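You operate a simulated robot arm through the tools that you are given. There is no shell and no other tool. Be economical: measure what you need, move in short steps, check, and stop when the job is done.

You are at the controls of a simulated robot arm. One attempt, no reset.

Task
Swap port T1's lid for the small steel funnel, locked and earthed.
Fine: the lid goes on the tray beside the port.

Only the result counts: the job must be done as asked and must still hold three seconds after the hand-in. Knocking over, shifting, dropping, spilling or breaking anything else fails it. Lids that push on must go on centred and level and be pressed home; caps that screw on are set level and turned clockwise until they are tight.

Robot
A 7-joint arm with a fingered hand on a trunk, on a base that drives. Base frame: it is fixed to the floor where the robot stands at the start and does not move with it; the origin is under the middle of the robot, x ahead of it, y to its left, z up. Units: cm, rad, N and s.
Its first joint turns from -2.897 to 2.897 rad. Places, roughly: black valve lever of port T1 [70, 10, 50]; black valve lever of port T2 [-60, 190, 50]; blue cable clamp [-125, -150, 75]; green cable clamp [-50, 225, 50]; locking ring of port T1 [80, 0, 70]; locking ring of port T2 [-50, 180, 70]; long lever of port T1 [80, 10, 80]; long lever of port T2 [-60, 190, 80]; small steel funnel [-150, -125, 50]; steel port T1 [80, 10, 60]; steel port lid (9x9x6 cm) [-50, 190, 80]; tray beside port T1 [80, 30, 50]. Payload 4.7 kg.
Tool frame: the origin (TCP) lies between the finger pads and is the grasp point; the fingertips stand 3.6 cm ahead of it; z points along the fingers, y is the line along which they close. Largest opening 12 cm; the body of the gripper starts 4.2 cm behind the TCP. The gripper is a hand of 5 fingers: y runs from the thumb to the fingers, the wrist lies at [-1.8, -12.2, -21] in the tool frame, and closing takes about 1.5 s.
Orientation is that of the tool frame in the base frame, as a unit quaternion [w, x, y, z]. With the fingers straight down and the wrist toward the robot, the tool's x, y and z point along [0, 1, 0], [1, 0, 0] and [0, 0, -1] of the base frame.

Tools
- The arm moves only by the tool jog_arm. Its argument "commands" is a list of rows, each an object of numbers (a shift or turn left out is 0, a gripper value left out holds the last): "tx", "ty", "tz": the shift along the base's x, y, z in cm; "rx", "ry", "rz": the turn, a rotation vector about the base's x, y, z in rad; "gripper": the opening in per cent of the stroke, from 0 (shut) to 100 (fully open). In form: [{"tx": .., "ty": .., "tz": .., "rx": .., "ry": .., "rz": .., "gripper": ..}, ...]. A call has 1 to 12 rows; each row is the pose to reach, as a shift and turn from the pose commanded when the call began. A row lasts 0.2 s, in which the tool goes at most 5 cm and 0.15 rad; a call with a longer step from one row to the next is refused whole, and so is a gripper value outside its range. A pose out of reach is approached as far as the arm can. The call stops where the force on the tool passes 70 N (or 10 N more than at its start, if that is more) or the arm is blocked; 0.2 s more then pass. Each finger travels about 4.5 cm/s and halts on what it meets, pressing with about 22 N; the grip force reading is that of the motor and also rises with nothing between the fingers. The clock runs only during rows and for 0.2 s after the last one: add rows that repeat a pose to give the fingers time. It gives the time, the measured TCP pose, the force on the tool (base axes), the opening and the grip force at its end, in the units of the frame above (readings bear some noise), with the torque about the TCP (base axes, N m) and any sound that the robot's microphone picked up.
- Cameras (640 x 400 px; columns grow to the right, rows downward): "scene" is now at [-23.98, 9.13, 123.28]; the picture's right is [0.11, -0.99, 0.00], its down [-0.38, -0.04, -0.93] and it looks along [0.92, 0.10, -0.38] (base axes); focal length 252 px, centre (320, 200). "wrist" rides on the gripper at [7.3, -9.1, -14.3] in the tool frame; the picture's right is [-0.80, 0.28, -0.53], its down [-0.53, -0.73, 0.42] and it looks along [-0.27, 0.62, 0.74] (tool axes); focal length 234 px, centre (320, 200). There is no depth. A picture from a camera that has moved, and an enlarged one, comes with that camera's place and axes in the base frame and with its lens.
- camera(camera): a new picture of that camera. The clock stands still meanwhile.
- steer(legs): drives the robot by 1 to 6 legs, each [ahead, turn to the left] in cm and rad, along the robot's own axes; the way and the turn of a leg run together, so that a leg with both is an arc; at most 150 cm and 3.142 rad a leg. The arm and the cameras ride along, it lands a little off, and it stops where it bumps. It gives what a move gives.
- grasp_type(shape): the hand has 5 fingers and takes this shape, open, in about a second: jaw (thumb against the fingers, like two jaws); tri (thumb and two fingers); tip (a fingertip pinch); poke (one finger out to press); point (the index stretched); flat (the hand flat); cup (the hand cupped); fist (a fist). The gripper value then closes the fingers along that shape, each until it touches; the sizes above hold for jaw. It gives what a move gives, with no picture.
- head_to(pan, tilt): turns the head with the scene camera to pan (to the left, within 2.496 rad either way) and tilt (down, from -0.506 to 1.204), counted from straight ahead of the robot. It gives what a move gives.
- inspect(camera, box): a new picture of the part [left, top, right, bottom] of that camera's present view, enlarged. The clock stands still meanwhile.
- sign_off(): hands the job in; it is judged then, once.

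Work in short steps. Places have to be worked out from the pictures, the camera data and where the tool is seen: move nearer, look again, correct. Check each grasp and each placing, and mend what went wrong. You have 120 turns and 90 pictures in all, those below and enlarged ones among them. Open the gripper and draw the arm clear of the work before you hand the job in, unless the task says otherwise; then end with one line.

The tools are called after "Call:" as a command line: name --argument value ..., lists and objects as JSON in quotes. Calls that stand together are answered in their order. jog_arm: Moves the arm, as the interface text tells. Its arguments: {"type":"object","properties":{"commands":{"type":"array","items":{"type":"object","properties":{"tx":{"type":"number"},"ty":{"type":"number"},"tz":{"type":"number"},"rx":{"type":"number"},"ry":{"type":"number"},"rz":{"type":"number"},"gripper":{"type":"number"}}}}},"required":["commands"]} The other tools are called the same way: grasp_type (shape) gives the hand a shape; steer (legs) drives the base; head_to (pan, tilt) turns the head that bears the scene camera; camera (camera) takes a picture; inspect (camera, box) takes an enlarged picture of a part of a camera's view; sign_off () hands the job in.

At the start:

```text
clock: 0.0
tcp_pos: [82.88, 11.86, 110.53]
orientation: [0.0, 0.707, 0.707, 0.0]
ft_force: [-0.6, 0.2, 0.0]
ft_torque: [-0.02, 0.0, -0.01]
finger_gap: 11.99
grip_force: 0.0
shape: jaw
robot x, y, heading: [0.08, 0.23, -0.001]
head pan, tilt: [0.112, 0.389]
```

scene: 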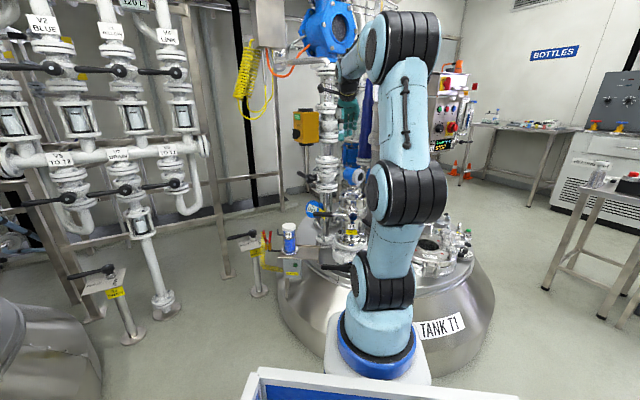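
wrist: 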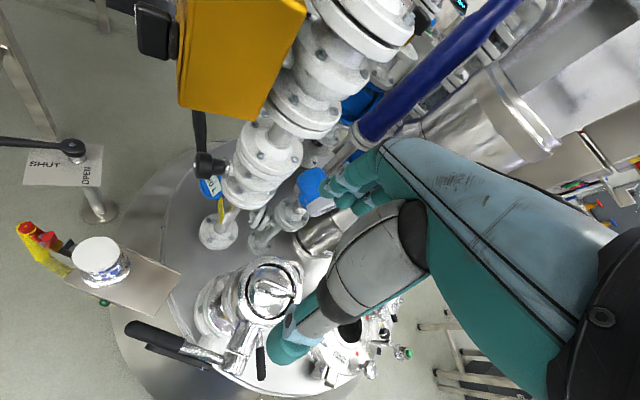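

I start by looking closely at the port area in both cameras.

Call:
inspect --camera "wrist" --box '[0, 200, 320, 400]'

Call:
inspect --camera "scene" --box '[220, 180, 380, 280]'

Call:
inspect --camera "wrist" --box '[180, 240, 420, 390]'

```text
2.00 times, centred on (160, 300) of wrist
camera zoom: at [73.94, 19.22, 124.92], right [0.28, -0.8, 0.53], down [-0.73, -0.53, -0.42], along [0.62, -0.27, -0.74], focal length 468 px, centre (640, 0)
```

zoom: 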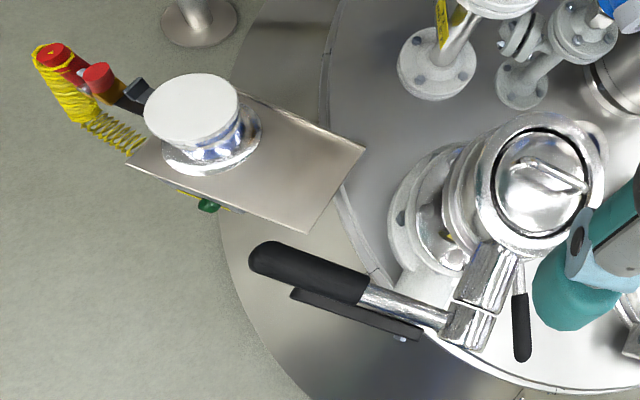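

```text
4.00 times, centred on (300, 230) of scene
camera zoom: at [-23.98, 9.13, 123.28], right [0.11, -0.99, 0.0], down [-0.38, -0.04, -0.93], along [0.92, 0.1, -0.38], focal length 1006 px, centre (400, 80)
```

zoom: 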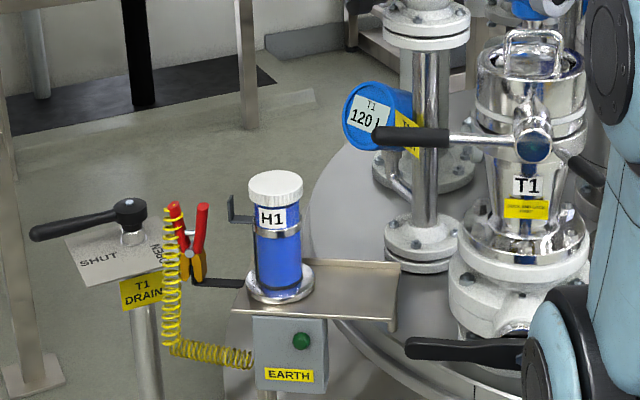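

```text
2.67 times, centred on (300, 315) of wrist
camera zoom: at [73.94, 19.22, 124.92], right [0.28, -0.8, 0.53], down [-0.73, -0.53, -0.42], along [0.62, -0.27, -0.74], focal length 624 px, centre (373, -107)
```

zoom: 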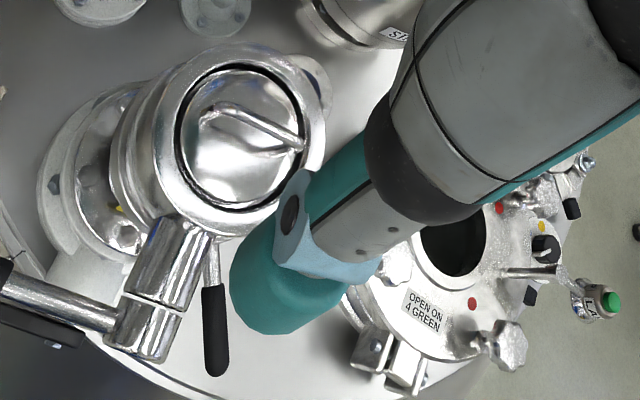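

The arm hides part of the port. I read the labels with close-ups.

Call:
inspect --camera "scene" --box '[325, 200, 373, 240]'

Call:
head_to --pan -1.5 --tilt 0.4

Call:
camera --camera "scene"

Call:
head_to --pan -2.49 --tilt 0.4

Call:
camera --camera "scene"

Call:
head_to --pan 1.8 --tilt 0.4

Call:
camera --camera "scene"

```text
10.00 times, centred on (349, 220) of scene
camera zoom: at [-23.98, 9.13, 123.28], right [0.11, -0.99, 0.0], down [-0.38, -0.04, -0.93], along [0.92, 0.1, -0.38], focal length 2515 px, centre (30, 0)
```

zoom: 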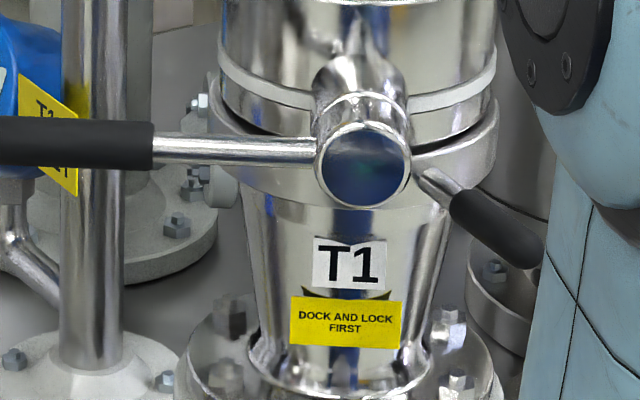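

```text
clock: 1.7
tcp_pos: [82.95, 11.93, 110.57]
orientation: [0.001, 0.707, 0.707, 0.0]
ft_force: [-0.1, 0.0, -0.6]
ft_torque: [0.0, 0.0, 0.01]
finger_gap: 11.95
grip_force: 0.0
shape: jaw
robot x, y, heading: [-0.17, -0.01, 0.003]
head pan, tilt: [-1.499, 0.4]
```

```text
83 pictures are left
camera scene: at [-32.53, -1.14, 123.19], right [-1.0, -0.07, 0.0], down [-0.03, 0.39, -0.92], along [0.07, -0.92, -0.39], focal length 252 px, centre (320, 200)
```

scene: 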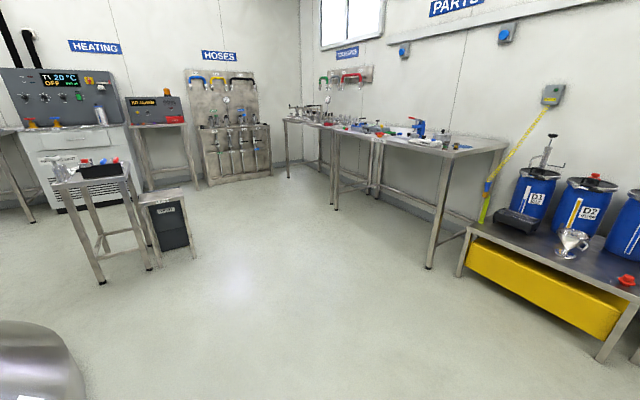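

```text
clock: 2.9
tcp_pos: [83.03, 11.87, 110.6]
orientation: [0.0, 0.707, 0.707, 0.001]
ft_force: [0.3, 0.3, 0.2]
ft_torque: [0.01, 0.02, 0.0]
finger_gap: 11.97
grip_force: 0.1
shape: jaw
robot x, y, heading: [-0.16, -0.17, 0.001]
head pan, tilt: [-2.491, 0.4]
```

```text
82 pictures are left
camera scene: at [-40.56, 2.48, 123.19], right [-0.61, 0.8, 0.0], down [0.31, 0.24, -0.92], along [-0.73, -0.56, -0.39], focal length 252 px, centre (320, 200)
```

scene: 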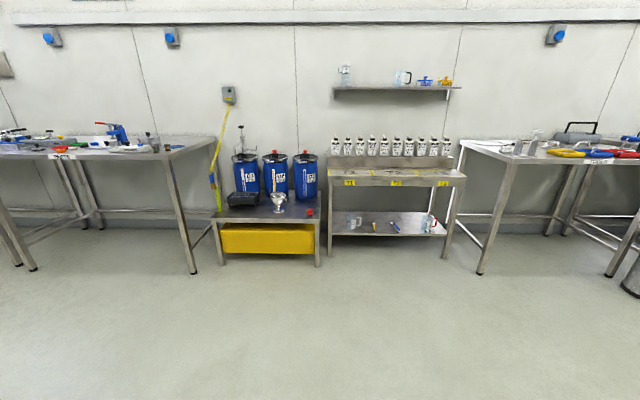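

```text
clock: 6.4
tcp_pos: [83.01, 11.93, 110.51]
orientation: [0.001, 0.707, 0.707, 0.0]
ft_force: [0.0, -0.5, -0.1]
ft_torque: [-0.01, 0.02, -0.01]
finger_gap: 11.96
grip_force: 0.1
shape: jaw
robot x, y, heading: [0.2, -0.16, -0.004]
head pan, tilt: [1.799, 0.4]
```

```text
81 pictures are left
camera scene: at [-35.29, 17.12, 123.19], right [0.97, 0.23, 0.0], down [0.09, -0.38, -0.92], along [-0.21, 0.9, -0.39], focal length 252 px, centre (320, 200)
```

scene: 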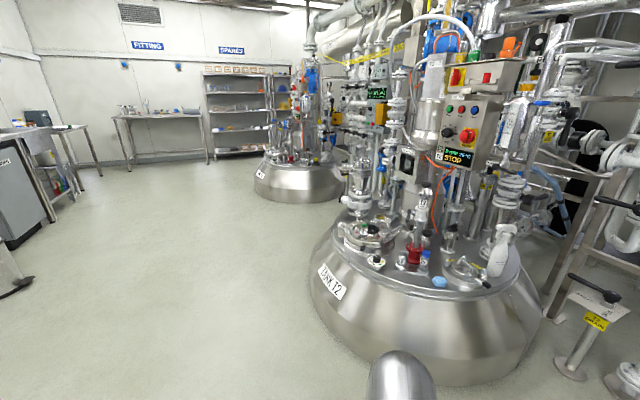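

The funnel seems to stand by the blue drums. I get close-ups of it and then look back at the port.

Call:
head_to --pan -2.49 --tilt 0.4

Call:
inspect --camera "scene" --box '[200, 120, 340, 240]'

Call:
head_to --pan 0.11 --tilt 0.6

Call:
jog_arm --commands '[{"tx": -4, "ty": -2}, {"tx": -7, "ty": -5}, {"tx": -10, "ty": -8}, {"tx": -13, "ty": -11}, {"tx": -16, "ty": -14}, {"tx": -18, "ty": -17}, {"tx": -20, "ty": -20}, {"tx": -22, "ty": -24}, {"tx": -24, "ty": -28}, {"tx": -26, "ty": -32}]'

Call:
camera --camera "scene"

```text
clock: 9.8
tcp_pos: [83.02, 11.87, 110.64]
orientation: [-0.001, 0.708, 0.707, 0.0]
ft_force: [-0.3, -0.3, 0.2]
ft_torque: [-0.01, -0.03, -0.01]
finger_gap: 11.98
grip_force: 0.0
shape: jaw
robot x, y, heading: [0.08, 0.04, -0.003]
head pan, tilt: [-2.491, 0.4]
```

```text
3.33 times, centred on (270, 180) of scene
camera zoom: at [-40.56, 2.48, 123.19], right [-0.61, 0.8, 0.0], down [0.31, 0.24, -0.92], along [-0.73, -0.56, -0.39], focal length 838 px, centre (487, 267)
```

zoom: 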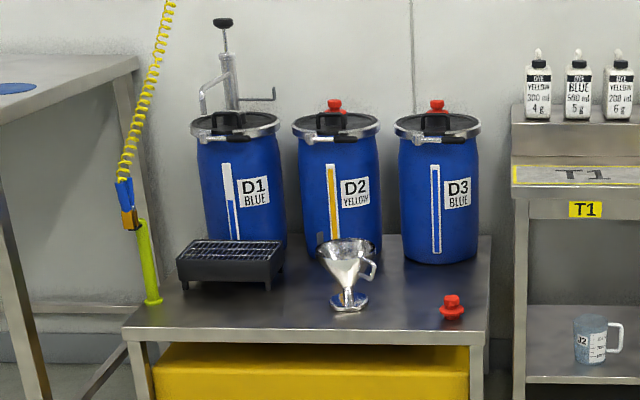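

```text
clock: 12.2
tcp_pos: [82.97, 11.94, 110.7]
orientation: [0.0, 0.707, 0.707, 0.0]
ft_force: [-0.3, -0.8, 0.8]
ft_torque: [-0.02, 0.01, 0.02]
finger_gap: 11.94
grip_force: 0.1
shape: jaw
robot x, y, heading: [0.2, -0.13, -0.004]
head pan, tilt: [0.11, 0.6]
```

```text
clock: 14.4
tcp_pos: [56.89, -20.28, 110.49]
orientation: [0.0, 0.707, 0.708, 0.0]
ft_force: [-0.5, -0.7, 1.0]
ft_torque: [-0.02, 0.01, -0.04]
finger_gap: 11.97
grip_force: 0.2
shape: jaw
robot x, y, heading: [0.03, 0.17, 0.0]
head pan, tilt: [0.11, 0.6]
```

```text
79 pictures are left
camera scene: at [-24.43, 9.07, 121.36], right [0.11, -0.99, 0.0], down [-0.56, -0.06, -0.83], along [0.82, 0.09, -0.56], focal length 252 px, centre (320, 200)
```

scene: 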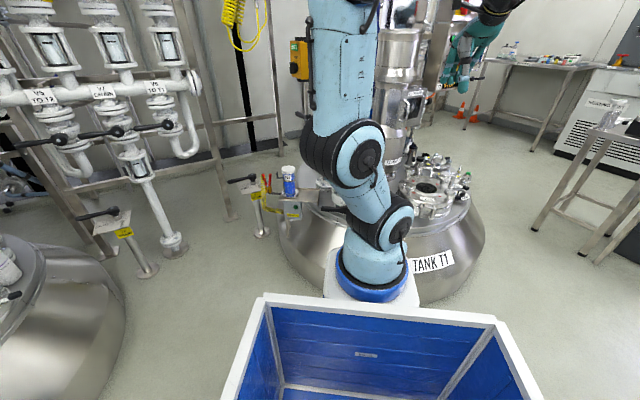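

The arm still blocks the view, so I swing it farther to the right.

Call:
jog_arm --commands '[{"tx": -2, "ty": -4}, {"tx": -5, "ty": -8}, {"tx": -8, "ty": -12}, {"tx": -11, "ty": -16}, {"tx": -15, "ty": -19}, {"tx": -19, "ty": -22}, {"tx": -23, "ty": -25}, {"tx": -27, "ty": -28}, {"tx": -31, "ty": -31}, {"tx": -35, "ty": -33}, {"tx": -39, "ty": -35}]'

Call:
camera --camera "scene"

```text
clock: 16.8
tcp_pos: [17.98, -54.98, 110.51]
orientation: [0.0, 0.707, 0.707, 0.0]
ft_force: [0.9, 0.4, 0.5]
ft_torque: [-0.03, 0.03, -0.02]
finger_gap: 12.0
grip_force: 0.0
shape: jaw
robot x, y, heading: [0.02, 0.28, 0.001]
head pan, tilt: [0.11, 0.6]
```

```text
78 pictures are left
camera scene: at [-24.4, 9.05, 121.37], right [0.11, -0.99, 0.0], down [-0.56, -0.06, -0.82], along [0.82, 0.09, -0.57], focal length 252 px, centre (320, 200)
```

scene: 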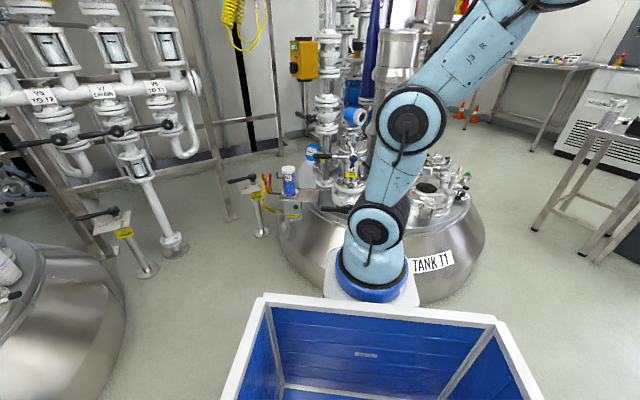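

Call:
inspect --camera "scene" --box '[300, 120, 390, 220]'

Call:
inspect --camera "scene" --box '[225, 155, 315, 230]'

```text
4.00 times, centred on (345, 170) of scene
camera zoom: at [-24.4, 9.05, 121.37], right [0.11, -0.99, 0.0], down [-0.56, -0.06, -0.82], along [0.82, 0.09, -0.57], focal length 1006 px, centre (220, 320)
```

zoom: 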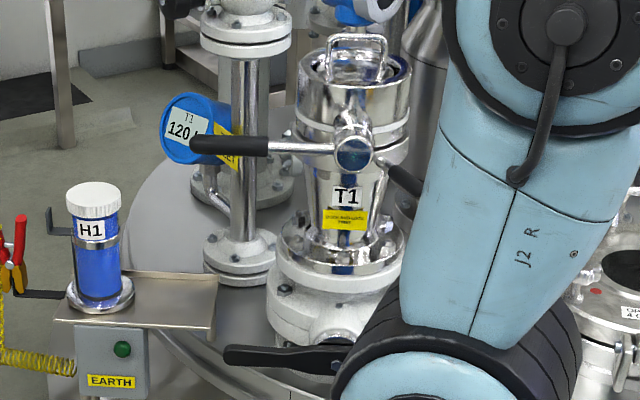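

```text
5.33 times, centred on (270, 192) of scene
camera zoom: at [-24.4, 9.05, 121.37], right [0.11, -0.99, 0.0], down [-0.56, -0.06, -0.82], along [0.82, 0.09, -0.57], focal length 1341 px, centre (587, 240)
```

zoom: 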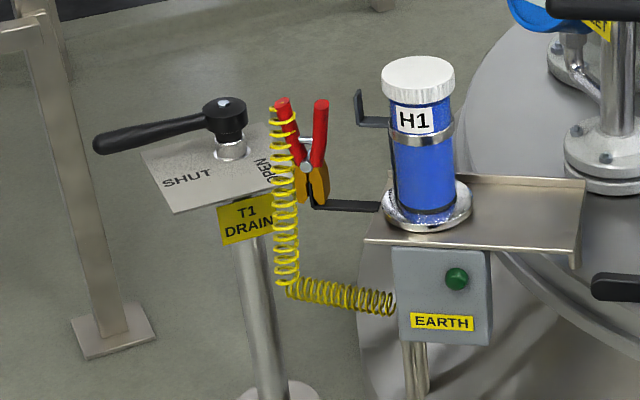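

Triangulating the lid handle from both cameras puts it near (85.8, 6.9, 83). I bring the hand back and lower to look at the port with the wrist camera.

Call:
jog_arm --commands '[{"tx": 4, "ty": 2}, {"tx": 8, "ty": 5}, {"tx": 12, "ty": 8}, {"tx": 16, "ty": 11}, {"tx": 20, "ty": 14}, {"tx": 24, "ty": 17}, {"tx": 28, "ty": 20}, {"tx": 32, "ty": 23}, {"tx": 36, "ty": 26}, {"tx": 39, "ty": 30}, {"tx": 41, "ty": 34}, {"tx": 43, "ty": 38}]'

Call:
jog_arm --commands '[{"tx": 0, "ty": 4, "tz": -1}, {"tx": 1, "ty": 8, "tz": -3}, {"tx": 2, "ty": 12, "tz": -5}, {"tx": 4, "ty": 16, "tz": -7}, {"tx": 5, "ty": 20, "tz": -9}, {"tx": 6, "ty": 23, "tz": -11}, {"tx": 6, "ty": 26, "tz": -13}]'

Call:
camera --camera "wrist"

```text
clock: 19.4
tcp_pos: [61.02, -17.01, 110.6]
orientation: [0.0, 0.708, 0.706, 0.0]
ft_force: [0.2, -1.1, -1.0]
ft_torque: [0.01, -0.02, 0.02]
finger_gap: 12.0
grip_force: 0.1
shape: jaw
robot x, y, heading: [0.19, 0.03, -0.001]
head pan, tilt: [0.11, 0.6]
```

```text
clock: 21.0
tcp_pos: [67.25, 8.99, 97.6]
orientation: [0.0, 0.707, 0.707, 0.0]
ft_force: [0.4, -0.9, -0.1]
ft_torque: [0.01, -0.03, 0.0]
finger_gap: 11.98
grip_force: 0.1
shape: jaw
robot x, y, heading: [0.29, -0.21, 0.0]
head pan, tilt: [0.11, 0.6]
```

```text
75 pictures are left
camera wrist: at [58.13, 16.29, 111.93], right [0.28, -0.8, 0.53], down [-0.73, -0.53, -0.42], along [0.62, -0.27, -0.74], focal length 234 px, centre (320, 200)
```

wrist: 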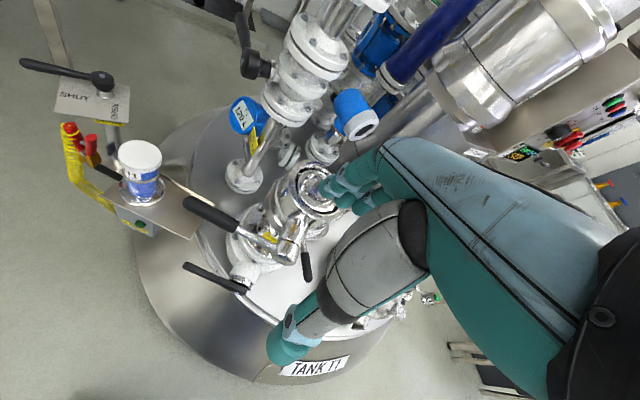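

The fingers hide the ring; I shift the hand to the right so the port appears left of it.

Call:
jog_arm --commands '[{"ty": -4}, {"ty": -8}, {"ty": -12, "tx": 2}]'

Call:
inspect --camera "wrist" --box '[60, 80, 340, 280]'

```text
clock: 21.8
tcp_pos: [69.08, -3.06, 97.65]
orientation: [0.0, 0.706, 0.708, 0.001]
ft_force: [0.0, 0.4, 0.9]
ft_torque: [-0.04, 0.02, 0.0]
finger_gap: 11.98
grip_force: 0.2
shape: jaw
robot x, y, heading: [0.23, -0.08, 0.001]
head pan, tilt: [0.11, 0.6]
```

```text
2.00 times, centred on (200, 180) of wrist
camera zoom: at [60.0, 4.3, 112.1], right [0.28, -0.8, 0.53], down [-0.73, -0.53, -0.42], along [0.62, -0.27, -0.74], focal length 468 px, centre (560, 240)
```

zoom: 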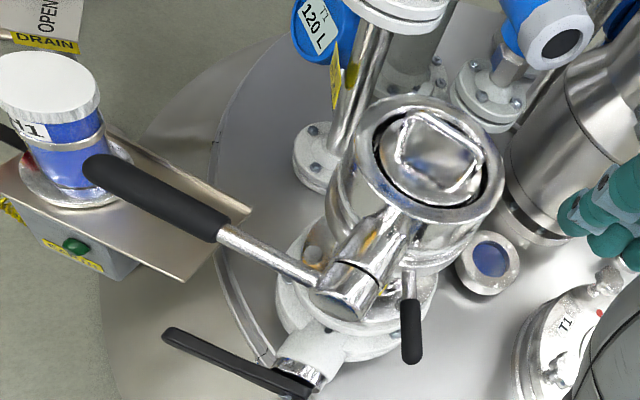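

The lid with bail handle sits in a ring; the ring handle with black grip sticks out low at the front right. I zoom further.

Call:
inspect --camera "wrist" --box '[190, 120, 310, 270]'

Call:
head_to --pan -0.05 --tilt 0.45

Call:
camera --camera "scene"

```text
2.67 times, centred on (250, 195) of wrist
camera zoom: at [60.0, 4.3, 112.1], right [0.28, -0.8, 0.53], down [-0.73, -0.53, -0.42], along [0.62, -0.27, -0.74], focal length 624 px, centre (507, 213)
```

zoom: 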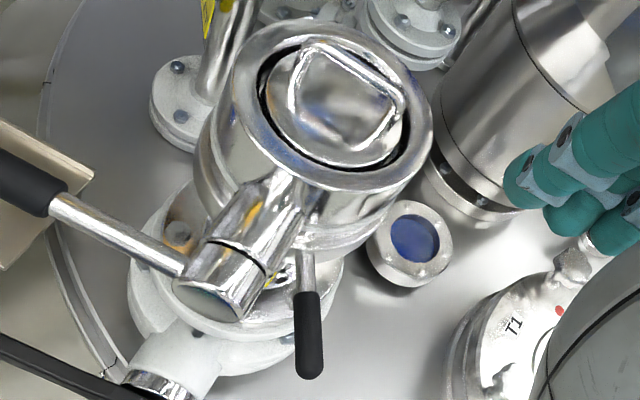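

```text
clock: 22.5
tcp_pos: [69.08, -2.96, 97.67]
orientation: [0.0, 0.707, 0.707, 0.001]
ft_force: [-0.5, -0.7, 0.4]
ft_torque: [0.02, -0.03, -0.03]
finger_gap: 11.99
grip_force: 0.0
shape: jaw
robot x, y, heading: [0.01, 0.26, -0.001]
head pan, tilt: [-0.051, 0.45]
```

```text
72 pictures are left
camera scene: at [-24.02, 7.64, 122.71], right [-0.05, -1.0, 0.0], down [-0.44, 0.02, -0.9], along [0.9, -0.05, -0.44], focal length 252 px, centre (320, 200)
```

scene: 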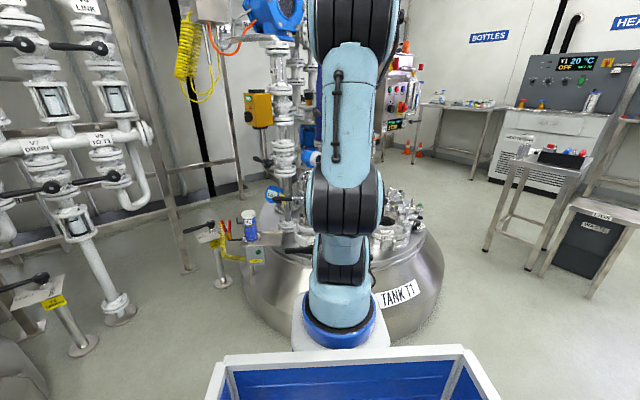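

By triangulation the ring handle runs radially at z≈72 from about (80.8, 2.7) to its tip (73.7, −1.9). I yaw the hand to look at the ring from the front right for lock marks.

Call:
jog_arm --commands '[{"rz": 0.14, "ty": -1, "tz": -1}, {"rz": 0.28, "ty": -2, "tz": -2}, {"rz": 0.42, "ty": -3, "tz": -3}, {"rz": 0.56, "ty": -4, "tz": -4}, {"rz": 0.7, "ty": -5, "tz": -5}, {"rz": 0.84, "ty": -6, "tz": -6}, {"rz": 0.98, "ty": -6, "tz": -7, "tx": 1}, {"rz": 1.1, "ty": -6, "tz": -8, "tx": 2}]'

Call:
camera --camera "wrist"

```text
clock: 24.3
tcp_pos: [71.02, -9.17, 89.55]
orientation: [0.0, 0.232, 0.973, 0.0]
ft_force: [0.3, -0.3, 0.5]
ft_torque: [0.05, 0.0, 0.01]
finger_gap: 12.0
grip_force: 0.0
shape: jaw
robot x, y, heading: [-0.12, 0.38, -0.003]
head pan, tilt: [-0.051, 0.45]
```

```text
71 pictures are left
camera wrist: at [60.57, -13.93, 103.93], right [0.84, -0.11, 0.53], down [0.14, -0.89, -0.42], along [0.52, 0.43, -0.74], focal length 234 px, centre (320, 200)
```

wrist: 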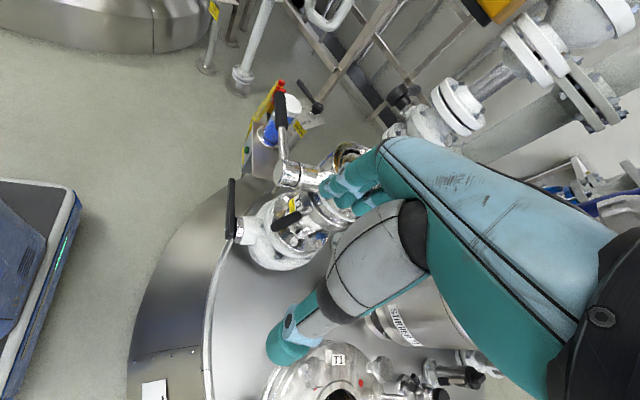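

Call:
inspect --camera "wrist" --box '[220, 130, 380, 270]'

```text
2.86 times, centred on (300, 200) of wrist
camera zoom: at [60.57, -13.93, 103.93], right [0.84, -0.11, 0.53], down [0.14, -0.89, -0.42], along [0.52, 0.43, -0.74], focal length 669 px, centre (377, 200)
```

zoom: 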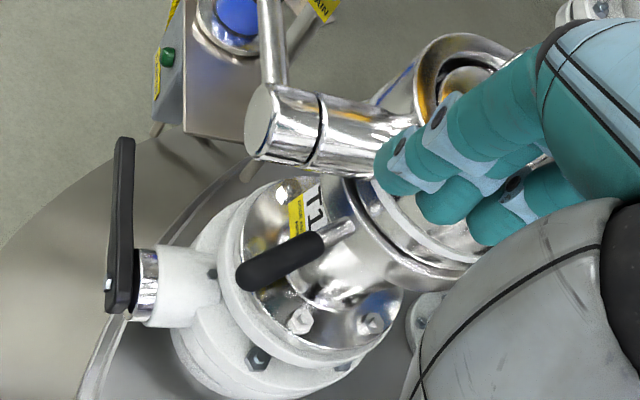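

No lock marks are visible. I plan to grip the ring handle from outside, tilted 45° so the hand clears the lever boss at about (73.3, 5.5, 76.2); first I yaw back to align the closing line tangentially.

Call:
jog_arm --commands '[{"rz": -0.14, "tz": 1, "tx": -1}, {"rz": -0.28, "tz": 2, "tx": -2}, {"rz": -0.42, "tz": 3, "tx": -3}, {"rz": -0.56, "tz": 4, "tx": -4}, {"rz": -0.7, "tz": 4, "tx": -5}, {"rz": -0.84, "tz": 4, "tx": -6}, {"rz": -0.98, "tz": 4, "tx": -6}, {"rz": -1.12, "tz": 4, "tx": -6}, {"rz": -1.26, "tz": 4, "tx": -6}, {"rz": -1.4, "tz": 4, "tx": -6}, {"rz": -1.54, "tz": 4, "tx": -6}, {"rz": -1.68, "tz": 4, "tx": -6}]'

Call:
jog_arm --commands '[{"rz": -0.14}, {"rz": -0.28}, {"rz": -0.36}]'

Call:
jog_arm --commands '[{"rx": 0.08, "ry": -0.11, "gripper": 50}, {"rx": 0.16, "ry": -0.22}, {"rx": 0.24, "ry": -0.33, "tz": -2}, {"rx": 0.32, "ry": -0.44, "tz": -4}, {"rx": 0.4, "ry": -0.55, "tz": -6}, {"rx": 0.463, "ry": -0.636, "tz": -8}, {"rx": 0.463, "ry": -0.636, "tz": -8}]'

Call:
camera --camera "wrist"

```text
clock: 26.9
tcp_pos: [64.96, -9.1, 93.58]
orientation: [0.001, 0.88, 0.475, -0.001]
ft_force: [-0.8, -0.5, -0.1]
ft_torque: [0.02, -0.01, -0.02]
finger_gap: 12.0
grip_force: 0.1
shape: jaw
robot x, y, heading: [0.4, -0.01, 0.002]
head pan, tilt: [-0.051, 0.45]
```

```text
clock: 27.7
tcp_pos: [64.97, -9.12, 93.6]
orientation: [0.0, 0.951, 0.309, 0.0]
ft_force: [0.2, -0.9, -0.2]
ft_torque: [-0.02, 0.0, 0.0]
finger_gap: 12.02
grip_force: 0.1
shape: jaw
robot x, y, heading: [-0.02, 0.32, -0.001]
head pan, tilt: [-0.051, 0.45]
```

```text
clock: 29.3
tcp_pos: [65.02, -9.04, 85.54]
orientation: [-0.118, 0.878, 0.287, 0.365]
ft_force: [0.4, -1.0, -1.7]
ft_torque: [0.03, -0.03, -0.01]
finger_gap: 6.03
grip_force: 0.1
shape: jaw
out of reach, approached as far as the arm can: row 5
robot x, y, heading: [-0.1, -0.22, 0.002]
head pan, tilt: [-0.051, 0.45]
```

```text
69 pictures are left
camera wrist: at [55.67, -4.53, 100.84], right [-0.59, -0.78, -0.2], down [-0.49, 0.55, -0.68], along [0.64, -0.31, -0.71], focal length 234 px, centre (320, 200)
```

wrist: 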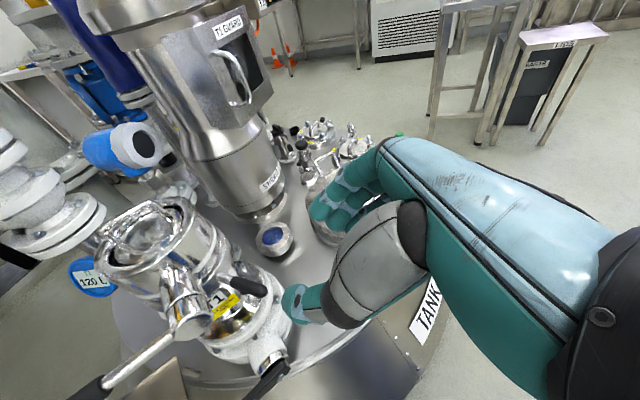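

The orientation is as intended and the handle tip projects exactly where estimated. I approach along the tool axis to straddle the handle.

Call:
jog_arm --commands '[{"tx": 2, "ty": 1.7, "tz": -2.8}, {"tx": 4, "ty": 3.4, "tz": -5.7}, {"tx": 6, "ty": 5.1, "tz": -8.5}, {"tx": 6, "ty": 5.1, "tz": -8.5}]'

Call:
inspect --camera "wrist" --box '[180, 160, 420, 360]'

```text
clock: 30.3
tcp_pos: [71.1, -3.73, 76.94]
orientation: [-0.118, 0.878, 0.286, 0.365]
ft_force: [-0.2, -0.5, -0.1]
ft_torque: [0.02, 0.01, 0.05]
finger_gap: 6.01
grip_force: 0.1
shape: jaw
robot x, y, heading: [-0.27, 0.1, 0.001]
head pan, tilt: [-0.051, 0.45]
```

```text
2.00 times, centred on (300, 260) of wrist
camera zoom: at [61.72, 0.81, 92.21], right [-0.59, -0.78, -0.2], down [-0.49, 0.55, -0.68], along [0.64, -0.31, -0.71], focal length 468 px, centre (360, 80)
```

zoom: 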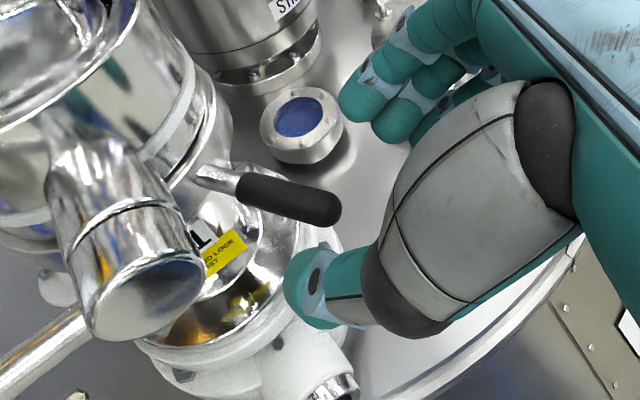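

The handle lies between thumb and fingers. I advance 5.5 cm along the fingers and close.

Call:
jog_arm --commands '[{"tx": 1.1, "ty": 0.8, "tz": -1.3}, {"tx": 2.2, "ty": 1.6, "tz": -2.6}, {"tx": 3.2, "ty": 2.3, "tz": -3.9}, {"tx": 3.2, "ty": 2.3, "tz": -3.9, "gripper": 0}, {"tx": 3.2, "ty": 2.3, "tz": -3.9, "gripper": 0}, {"tx": 3.2, "ty": 2.3, "tz": -3.9, "gripper": 0}, {"tx": 3.2, "ty": 2.3, "tz": -3.9, "gripper": 0}, {"tx": 3.2, "ty": 2.3, "tz": -3.9, "gripper": 0}]'

Call:
inspect --camera "wrist" --box '[180, 160, 420, 360]'

```text
clock: 32.1
tcp_pos: [74.25, -1.68, 73.1]
orientation: [-0.12, 0.878, 0.287, 0.364]
ft_force: [1.9, 3.4, -6.4]
ft_torque: [-0.08, 0.04, -0.12]
finger_gap: 0.1
grip_force: 21.7
shape: jaw
robot x, y, heading: [0.13, -0.47, 0.001]
head pan, tilt: [-0.051, 0.45]
```

```text
2.00 times, centred on (300, 260) of wrist
camera zoom: at [64.83, 2.79, 88.29], right [-0.59, -0.78, -0.2], down [-0.49, 0.55, -0.68], along [0.63, -0.3, -0.71], focal length 468 px, centre (360, 80)
```

zoom: 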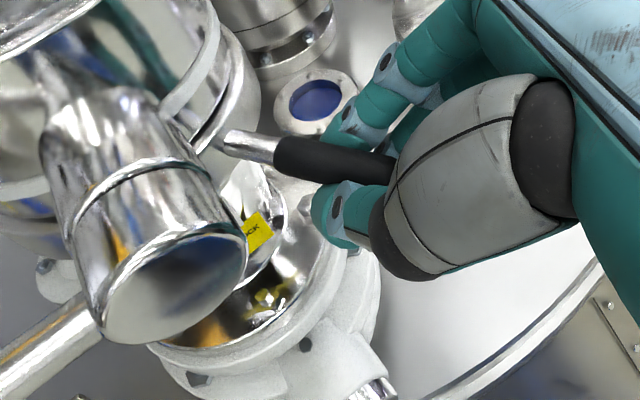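

The gap reads 0.1, so the handle is not gripped; it seems to lie on the upper side of the fingers. I open, shift the hand up across the handle by about 1.7 cm and close again.

Call:
jog_arm --commands '[{"gripper": 40}, {"gripper": 40}, {"gripper": 40}, {"gripper": 40}, {"tx": 0.5, "ty": 0.4, "tz": 0.6, "gripper": 40}, {"tx": 1.0, "ty": 0.7, "tz": 1.2, "gripper": 40}, {"tx": 1.0, "ty": 0.7, "tz": 1.2, "gripper": 0}, {"tx": 1.0, "ty": 0.7, "tz": 1.2, "gripper": 0}, {"tx": 1.0, "ty": 0.7, "tz": 1.2, "gripper": 0}, {"tx": 1.0, "ty": 0.7, "tz": 1.2, "gripper": 0}, {"tx": 1.0, "ty": 0.7, "tz": 1.2, "gripper": 0}]'

Call:
inspect --camera "wrist" --box '[180, 160, 420, 360]'

```text
clock: 34.5
tcp_pos: [75.12, -0.99, 74.34]
orientation: [-0.119, 0.878, 0.286, 0.365]
ft_force: [-1.1, 2.2, -0.9]
ft_torque: [0.02, -0.01, 0.02]
finger_gap: 0.76
grip_force: 22.2
shape: jaw
robot x, y, heading: [0.14, -0.0, 0.0]
head pan, tilt: [-0.051, 0.45]
```

```text
2.00 times, centred on (300, 260) of wrist
camera zoom: at [65.77, 3.41, 89.56], right [-0.59, -0.78, -0.2], down [-0.49, 0.55, -0.68], along [0.64, -0.3, -0.71], focal length 468 px, centre (360, 80)
```

zoom: 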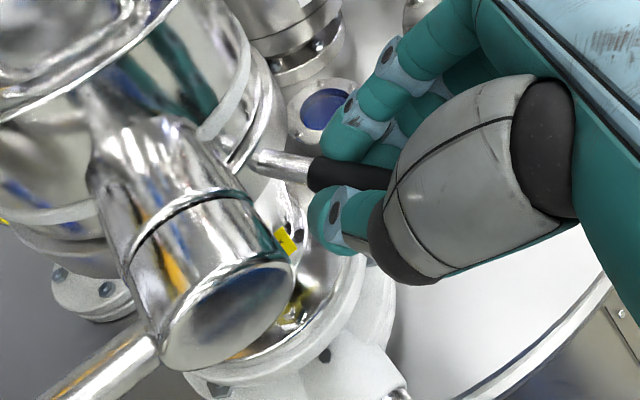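

The handle is now held (gap 0.76). I test turning the ring anticlockwise about the port axis by 0.2 rad.

Call:
jog_arm --commands '[{"tx": 0.42, "ty": -0.52, "rz": 0.05}, {"tx": 0.84, "ty": -1.03, "rz": 0.1}, {"tx": 1.3, "ty": -1.5, "rz": 0.15}, {"tx": 1.78, "ty": -1.96, "rz": 0.2}]'

Call:
inspect --camera "wrist" --box '[180, 160, 420, 360]'

```text
clock: 35.5
tcp_pos: [77.07, -3.02, 74.27]
orientation: [-0.156, 0.845, 0.373, 0.35]
ft_force: [-0.5, -1.1, -1.3]
ft_torque: [0.07, -0.13, -0.08]
finger_gap: 0.7
grip_force: 21.9
shape: jaw
out of reach, approached as far as the arm can: row 3
robot x, y, heading: [-0.12, 0.18, 0.002]
head pan, tilt: [-0.051, 0.45]
```

```text
2.00 times, centred on (300, 260) of wrist
camera zoom: at [66.94, -0.51, 89.56], right [-0.43, -0.88, -0.2], down [-0.59, 0.44, -0.68], along [0.68, -0.17, -0.71], focal length 468 px, centre (360, 80)
```

zoom: 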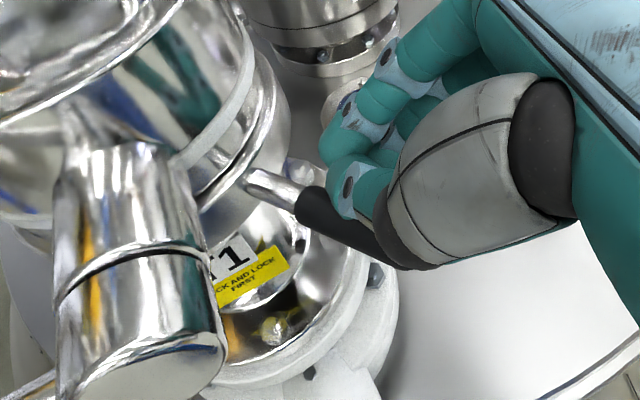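

The handle slipped out: the grip was only at the fingertips, and the ring did not move. I back off along the fingers, return to the first yaw and open.

Call:
jog_arm --commands '[{"tx": -1.0, "ty": -1.0, "tz": 1.5}, {"tx": -2.4, "ty": -2.6, "tz": 3.5, "gripper": 50}, {"tx": -3.6, "ty": -1.4, "tz": 3.8, "rz": -0.1}, {"tx": -4.7, "ty": -0.1, "tz": 4.0, "rz": -0.2}, {"tx": -4.7, "ty": -0.1, "tz": 4.0, "rz": -0.2}, {"tx": -4.7, "ty": -0.1, "tz": 4.0, "rz": -0.2}]'

Call:
inspect --camera "wrist" --box '[180, 160, 420, 360]'

```text
clock: 36.9
tcp_pos: [72.21, -3.09, 78.38]
orientation: [-0.118, 0.878, 0.286, 0.364]
ft_force: [-0.4, -0.9, -0.5]
ft_torque: [-0.01, 0.0, 0.02]
finger_gap: 5.97
grip_force: 0.0
shape: jaw
robot x, y, heading: [0.23, -0.03, 0.001]
head pan, tilt: [-0.051, 0.45]
```

```text
2.00 times, centred on (300, 260) of wrist
camera zoom: at [62.87, 1.44, 93.55], right [-0.59, -0.78, -0.2], down [-0.49, 0.55, -0.68], along [0.64, -0.31, -0.71], focal length 468 px, centre (360, 80)
```

zoom: 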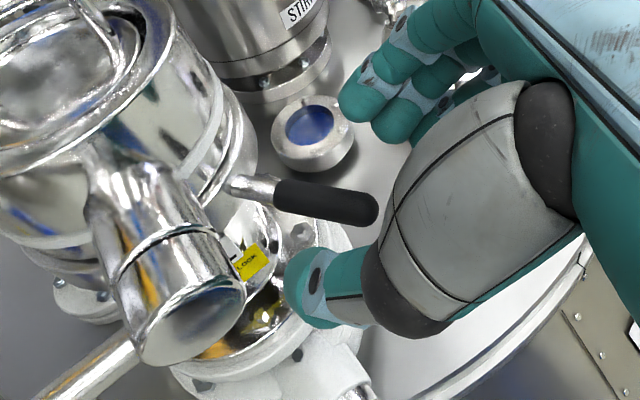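

Recomputing from this view, the handle is at z≈72.7 and about 0.8 cm further right than assumed. I go deeper so it sits well inside the grip, then close.

Call:
jog_arm --commands '[{"tx": 1.0, "ty": 0.4, "tz": -1.3}, {"tx": 2.0, "ty": 0.8, "tz": -2.6}, {"tx": 3.0, "ty": 1.2, "tz": -4.0}, {"tx": 3.8, "ty": 1.6, "tz": -5.2}, {"tx": 3.8, "ty": 1.6, "tz": -5.2, "gripper": 0}, {"tx": 3.8, "ty": 1.6, "tz": -5.2, "gripper": 0}, {"tx": 3.8, "ty": 1.6, "tz": -5.2, "gripper": 0}, {"tx": 3.8, "ty": 1.6, "tz": -5.2, "gripper": 0}, {"tx": 3.8, "ty": 1.6, "tz": -5.2, "gripper": 0}]'

Call:
inspect --camera "wrist" --box '[180, 160, 420, 360]'

```text
clock: 38.9
tcp_pos: [76.16, -1.39, 73.05]
orientation: [-0.119, 0.878, 0.287, 0.364]
ft_force: [1.1, 4.2, -5.3]
ft_torque: [0.0, 0.02, -0.07]
finger_gap: 0.03
grip_force: 22.3
shape: jaw
robot x, y, heading: [-0.41, -0.13, -0.0]
head pan, tilt: [-0.051, 0.45]
```

```text
2.00 times, centred on (300, 260) of wrist
camera zoom: at [66.82, 3.12, 88.35], right [-0.59, -0.78, -0.2], down [-0.49, 0.55, -0.68], along [0.63, -0.3, -0.71], focal length 468 px, centre (360, 80)
```

zoom: 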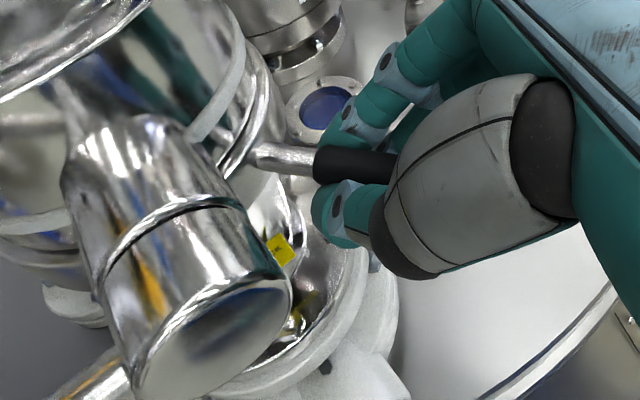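

The handle seems to be enclosed in the hollow of the closed fingers. I test an anticlockwise turn of 0.2 rad again.

Call:
jog_arm --commands '[{"tx": 0.44, "ty": -0.46, "rz": 0.05}, {"tx": 0.875, "ty": -0.92, "rz": 0.1}, {"tx": 1.35, "ty": -1.34, "rz": 0.15}, {"tx": 1.84, "ty": -1.75, "rz": 0.2}]'

Call:
inspect --camera "wrist" --box '[180, 160, 420, 360]'

```text
clock: 39.9
tcp_pos: [77.87, -3.31, 73.19]
orientation: [-0.154, 0.845, 0.374, 0.35]
ft_force: [1.0, 1.9, -8.4]
ft_torque: [-0.09, 0.05, -0.15]
finger_gap: 0.01
grip_force: 21.8
shape: jaw
robot x, y, heading: [0.04, 0.14, 0.002]
head pan, tilt: [-0.051, 0.45]
```

```text
2.00 times, centred on (300, 260) of wrist
camera zoom: at [67.84, -0.73, 88.36], right [-0.43, -0.88, -0.2], down [-0.59, 0.44, -0.68], along [0.68, -0.17, -0.71], focal length 468 px, centre (360, 80)
```

zoom: 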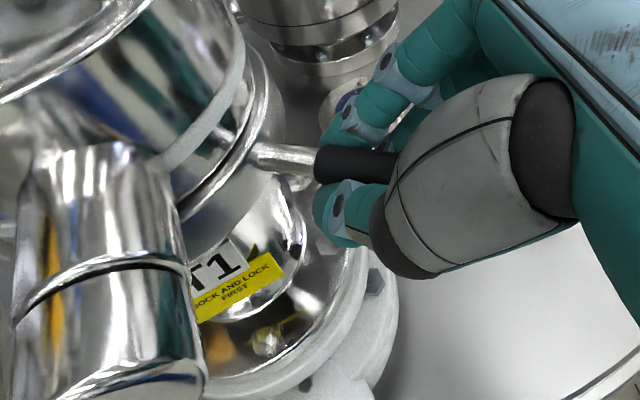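

The ring turns with the hand. I continue anticlockwise.

Call:
jog_arm --commands '[{"tx": 0.63, "ty": -0.43, "rz": 0.06}, {"tx": 1.26, "ty": -0.86, "rz": 0.12}, {"tx": 1.93, "ty": -1.22, "rz": 0.18}, {"tx": 2.61, "ty": -1.57, "rz": 0.24}, {"tx": 3.32, "ty": -1.84, "rz": 0.3}, {"tx": 4.04, "ty": -2.1, "rz": 0.36}]'

Call:
inspect --camera "wrist" --box '[180, 160, 420, 360]'

```text
clock: 41.3
tcp_pos: [81.94, -5.41, 73.09]
orientation: [-0.215, 0.765, 0.518, 0.318]
ft_force: [-6.5, -13.5, -11.5]
ft_torque: [-0.35, 0.18, -0.15]
finger_gap: 0.04
grip_force: 21.9
shape: jaw
robot x, y, heading: [0.06, 0.64, -0.007]
head pan, tilt: [-0.051, 0.45]
```

```text
2.00 times, centred on (300, 260) of wrist
camera zoom: at [71.67, -6.65, 88.39], right [-0.09, -0.98, -0.2], down [-0.71, 0.2, -0.68], along [0.7, 0.08, -0.71], focal length 468 px, centre (360, 80)
```

zoom: 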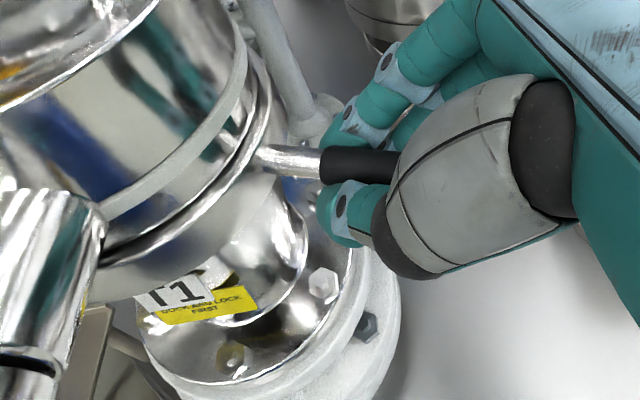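

Force is mostly radial, so the turn is still easy; I go on with the radius eased outward 0.5 cm.

Call:
jog_arm --commands '[{"tx": 0.74, "ty": -0.6, "rz": 0.06}, {"tx": 1.48, "ty": -0.85, "rz": 0.12}, {"tx": 2.2, "ty": -1.0, "rz": 0.18}, {"tx": 2.99, "ty": -1.1, "rz": 0.24}]'

Call:
inspect --camera "wrist" --box '[180, 160, 420, 360]'

```text
clock: 42.3
tcp_pos: [84.76, -6.23, 73.14]
orientation: [-0.252, 0.696, 0.608, 0.288]
ft_force: [-36.7, 6.5, -1.5]
ft_torque: [0.0, 0.36, 0.38]
finger_gap: 0.31
grip_force: 21.6
shape: jaw
robot x, y, heading: [-0.38, -0.24, -0.003]
head pan, tilt: [-0.051, 0.45]
```

```text
2.00 times, centred on (300, 260) of wrist
camera zoom: at [75.13, -10.0, 88.41], right [0.15, -0.97, -0.2], down [-0.74, 0.03, -0.68], along [0.66, 0.25, -0.71], focal length 468 px, centre (360, 80)
```

zoom: 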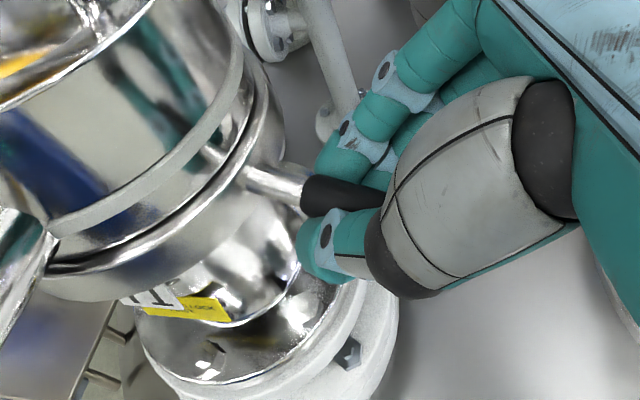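

The ring hit its stop (36 N) after about 45°; that should be unlocked. I release and retreat along the fingers.

Call:
jog_arm --commands '[{"tx": -0.5, "ty": 0}, {"tx": -0.5, "gripper": 50}, {"tx": -0.5, "gripper": 50}, {"tx": -0.5, "gripper": 50}, {"tx": -0.5, "gripper": 50}, {"tx": -0.8, "ty": -2, "tz": 2, "gripper": 50}, {"tx": -1.2, "ty": -5, "tz": 5, "gripper": 60}, {"tx": -1.5, "ty": -8, "tz": 8, "gripper": 60}, {"tx": -4, "ty": -10, "tz": 12, "gripper": 60}]'

Call:
camera --camera "wrist"

```text
refused: row 9 steps farther than a row can; nothing moved
```

```text
59 pictures are left
camera wrist: at [75.13, -10.0, 88.41], right [0.15, -0.97, -0.2], down [-0.74, 0.03, -0.68], along [0.66, 0.25, -0.71], focal length 234 px, centre (320, 200)
```

wrist: 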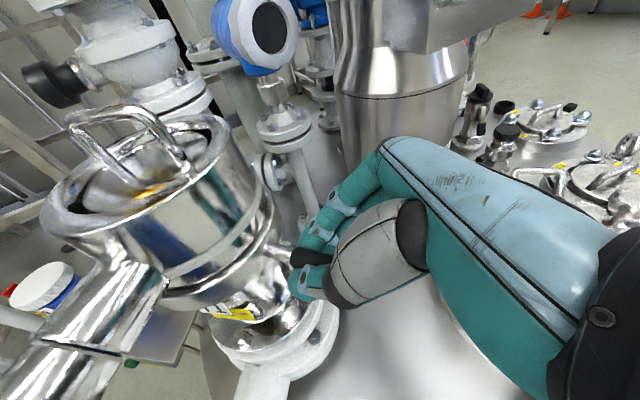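

A row was too long; I redo the release with shorter rows.

Call:
jog_arm --commands '[{"tx": -0.5, "ty": 0}, {"tx": -0.5, "gripper": 50}, {"tx": -0.5, "gripper": 50}, {"tx": -0.5, "gripper": 50}, {"tx": -0.5, "gripper": 50}, {"tx": -0.8, "ty": -2, "tz": 2, "gripper": 50}, {"tx": -1.2, "ty": -5, "tz": 5, "gripper": 60}, {"tx": -1.5, "ty": -8, "tz": 8, "gripper": 60}, {"tx": -3, "ty": -10, "tz": 11, "gripper": 60}, {"tx": -5, "ty": -10, "tz": 14, "gripper": 60}, {"tx": -7, "ty": -10, "tz": 17, "gripper": 60}]'

Call:
camera --camera "wrist"

```text
clock: 44.7
tcp_pos: [77.78, -16.59, 90.13]
orientation: [-0.252, 0.697, 0.605, 0.289]
ft_force: [0.7, 0.0, -0.3]
ft_torque: [0.08, 0.02, 0.04]
finger_gap: 7.17
grip_force: 0.1
shape: jaw
robot x, y, heading: [-0.02, 0.12, -0.001]
head pan, tilt: [-0.051, 0.45]
```

```text
58 pictures are left
camera wrist: at [68.19, -20.13, 105.39], right [0.14, -0.97, -0.2], down [-0.74, 0.03, -0.68], along [0.66, 0.24, -0.71], focal length 234 px, centre (320, 200)
```

wrist: 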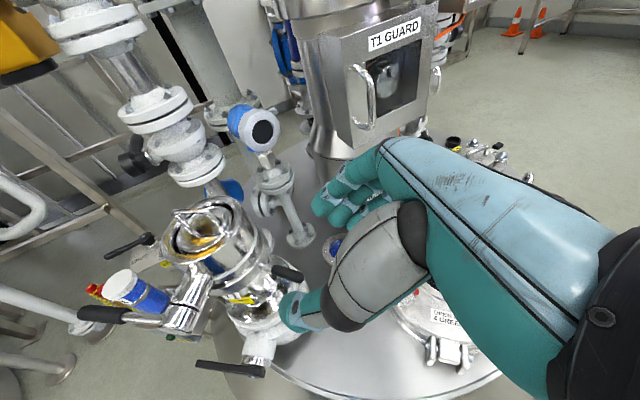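

The ring handle stays turned. I zoom on the lid to fix the bail's location and direction.

Call:
inspect --camera "wrist" --box '[150, 180, 270, 280]'

```text
4.00 times, centred on (210, 230) of wrist
camera zoom: at [68.19, -20.13, 105.39], right [0.14, -0.97, -0.2], down [-0.74, 0.03, -0.68], along [0.66, 0.24, -0.71], focal length 937 px, centre (760, 80)
```

zoom: 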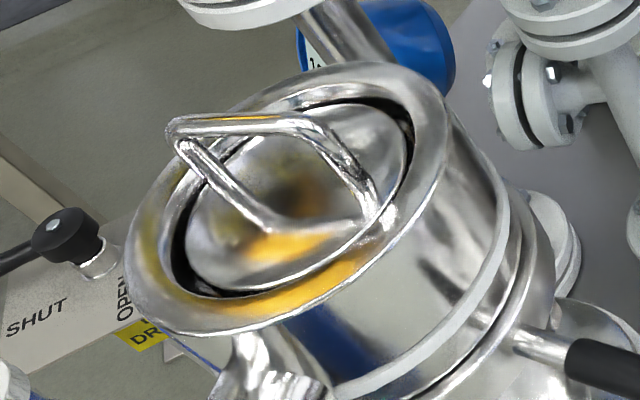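

The bail's top bar runs along y, centred near (86.7, 6.2, 83.3). I bring the hand upright and above it.

Call:
jog_arm --commands '[{"rx": -0.13, "ry": 0.018, "tz": 1}, {"rx": -0.26, "ry": 0.037, "tz": 2}, {"rx": -0.39, "ry": 0.055, "tz": 3, "ty": 2}, {"rx": -0.52, "ry": 0.073, "tz": 5, "ty": 4}, {"rx": -0.65, "ry": 0.092, "tz": 7, "ty": 6}, {"rx": -0.777, "ry": 0.11, "tz": 9, "ty": 8}]'

Call:
jog_arm --commands '[{"rz": 0.07, "tx": 2, "ty": 3.5}, {"rz": 0.14, "tx": 4, "ty": 7}, {"rz": 0.14, "tx": 6, "ty": 10.5}, {"rz": 0.14, "tx": 8.9, "ty": 14.6}, {"rz": 0.14, "tx": 8.9, "ty": 14.6, "gripper": 45}, {"rz": 0.14, "tx": 8.9, "ty": 14.6, "tz": -4, "gripper": 45}]'

Call:
camera --camera "wrist"

```text
clock: 46.1
tcp_pos: [77.9, -9.71, 97.91]
orientation: [-0.028, 0.754, 0.655, 0.033]
ft_force: [-0.1, 0.1, 0.2]
ft_torque: [0.0, 0.0, 0.01]
finger_gap: 7.18
grip_force: 0.0
shape: jaw
out of reach, approached as far as the arm can: row 6
robot x, y, heading: [-0.17, 0.02, -0.002]
head pan, tilt: [-0.051, 0.45]
```

```text
refused: row 4 steps farther than a row can; nothing moved
```

```text
56 pictures are left
camera wrist: at [69.76, -2.41, 112.8], right [0.16, -0.88, 0.45], down [-0.79, -0.39, -0.47], along [0.59, -0.29, -0.76], focal length 234 px, centre (320, 200)
```

wrist: 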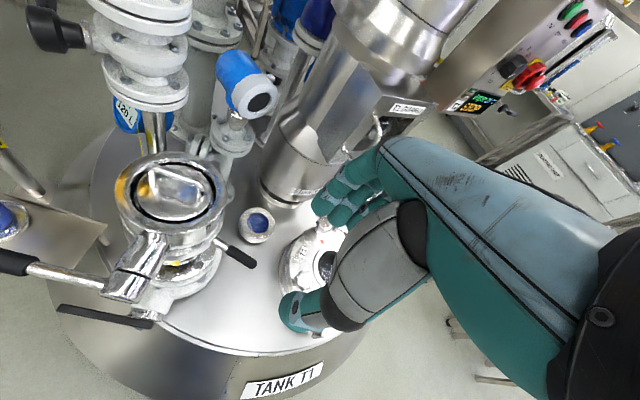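

I redo the traverse with shorter rows and check the pose.

Call:
jog_arm --commands '[{"rz": 0.07, "tx": 2, "ty": 3.5, "tz": -1}, {"rz": 0.14, "tx": 4, "ty": 7, "tz": -2}, {"rz": 0.14, "tx": 6, "ty": 10.5, "tz": -3}, {"rz": 0.14, "tx": 8, "ty": 13.5, "tz": -4, "gripper": 45}, {"rz": 0.14, "tx": 8.9, "ty": 14.8, "tz": -5, "gripper": 45}, {"rz": 0.14, "tx": 8.9, "ty": 14.8, "tz": -5, "gripper": 45}]'

Call:
camera --camera "wrist"

```text
clock: 47.5
tcp_pos: [83.84, 0.61, 94.28]
orientation: [-0.031, 0.704, 0.709, 0.033]
ft_force: [0.1, -0.2, 0.7]
ft_torque: [-0.01, -0.01, 0.0]
finger_gap: 5.42
grip_force: 0.1
shape: jaw
out of reach, approached as far as the arm can: row 3, 4, 5, 6
robot x, y, heading: [-0.17, -0.12, -0.007]
head pan, tilt: [-0.051, 0.45]
```

```text
55 pictures are left
camera wrist: at [74.79, 6.59, 109.26], right [0.28, -0.85, 0.45], down [-0.73, -0.49, -0.47], along [0.62, -0.2, -0.76], focal length 234 px, centre (320, 200)
```

wrist: 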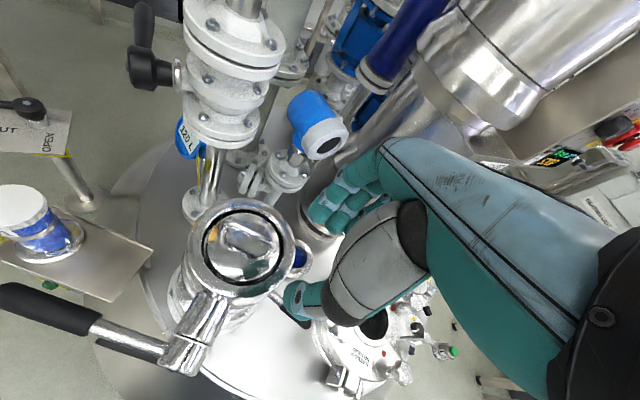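

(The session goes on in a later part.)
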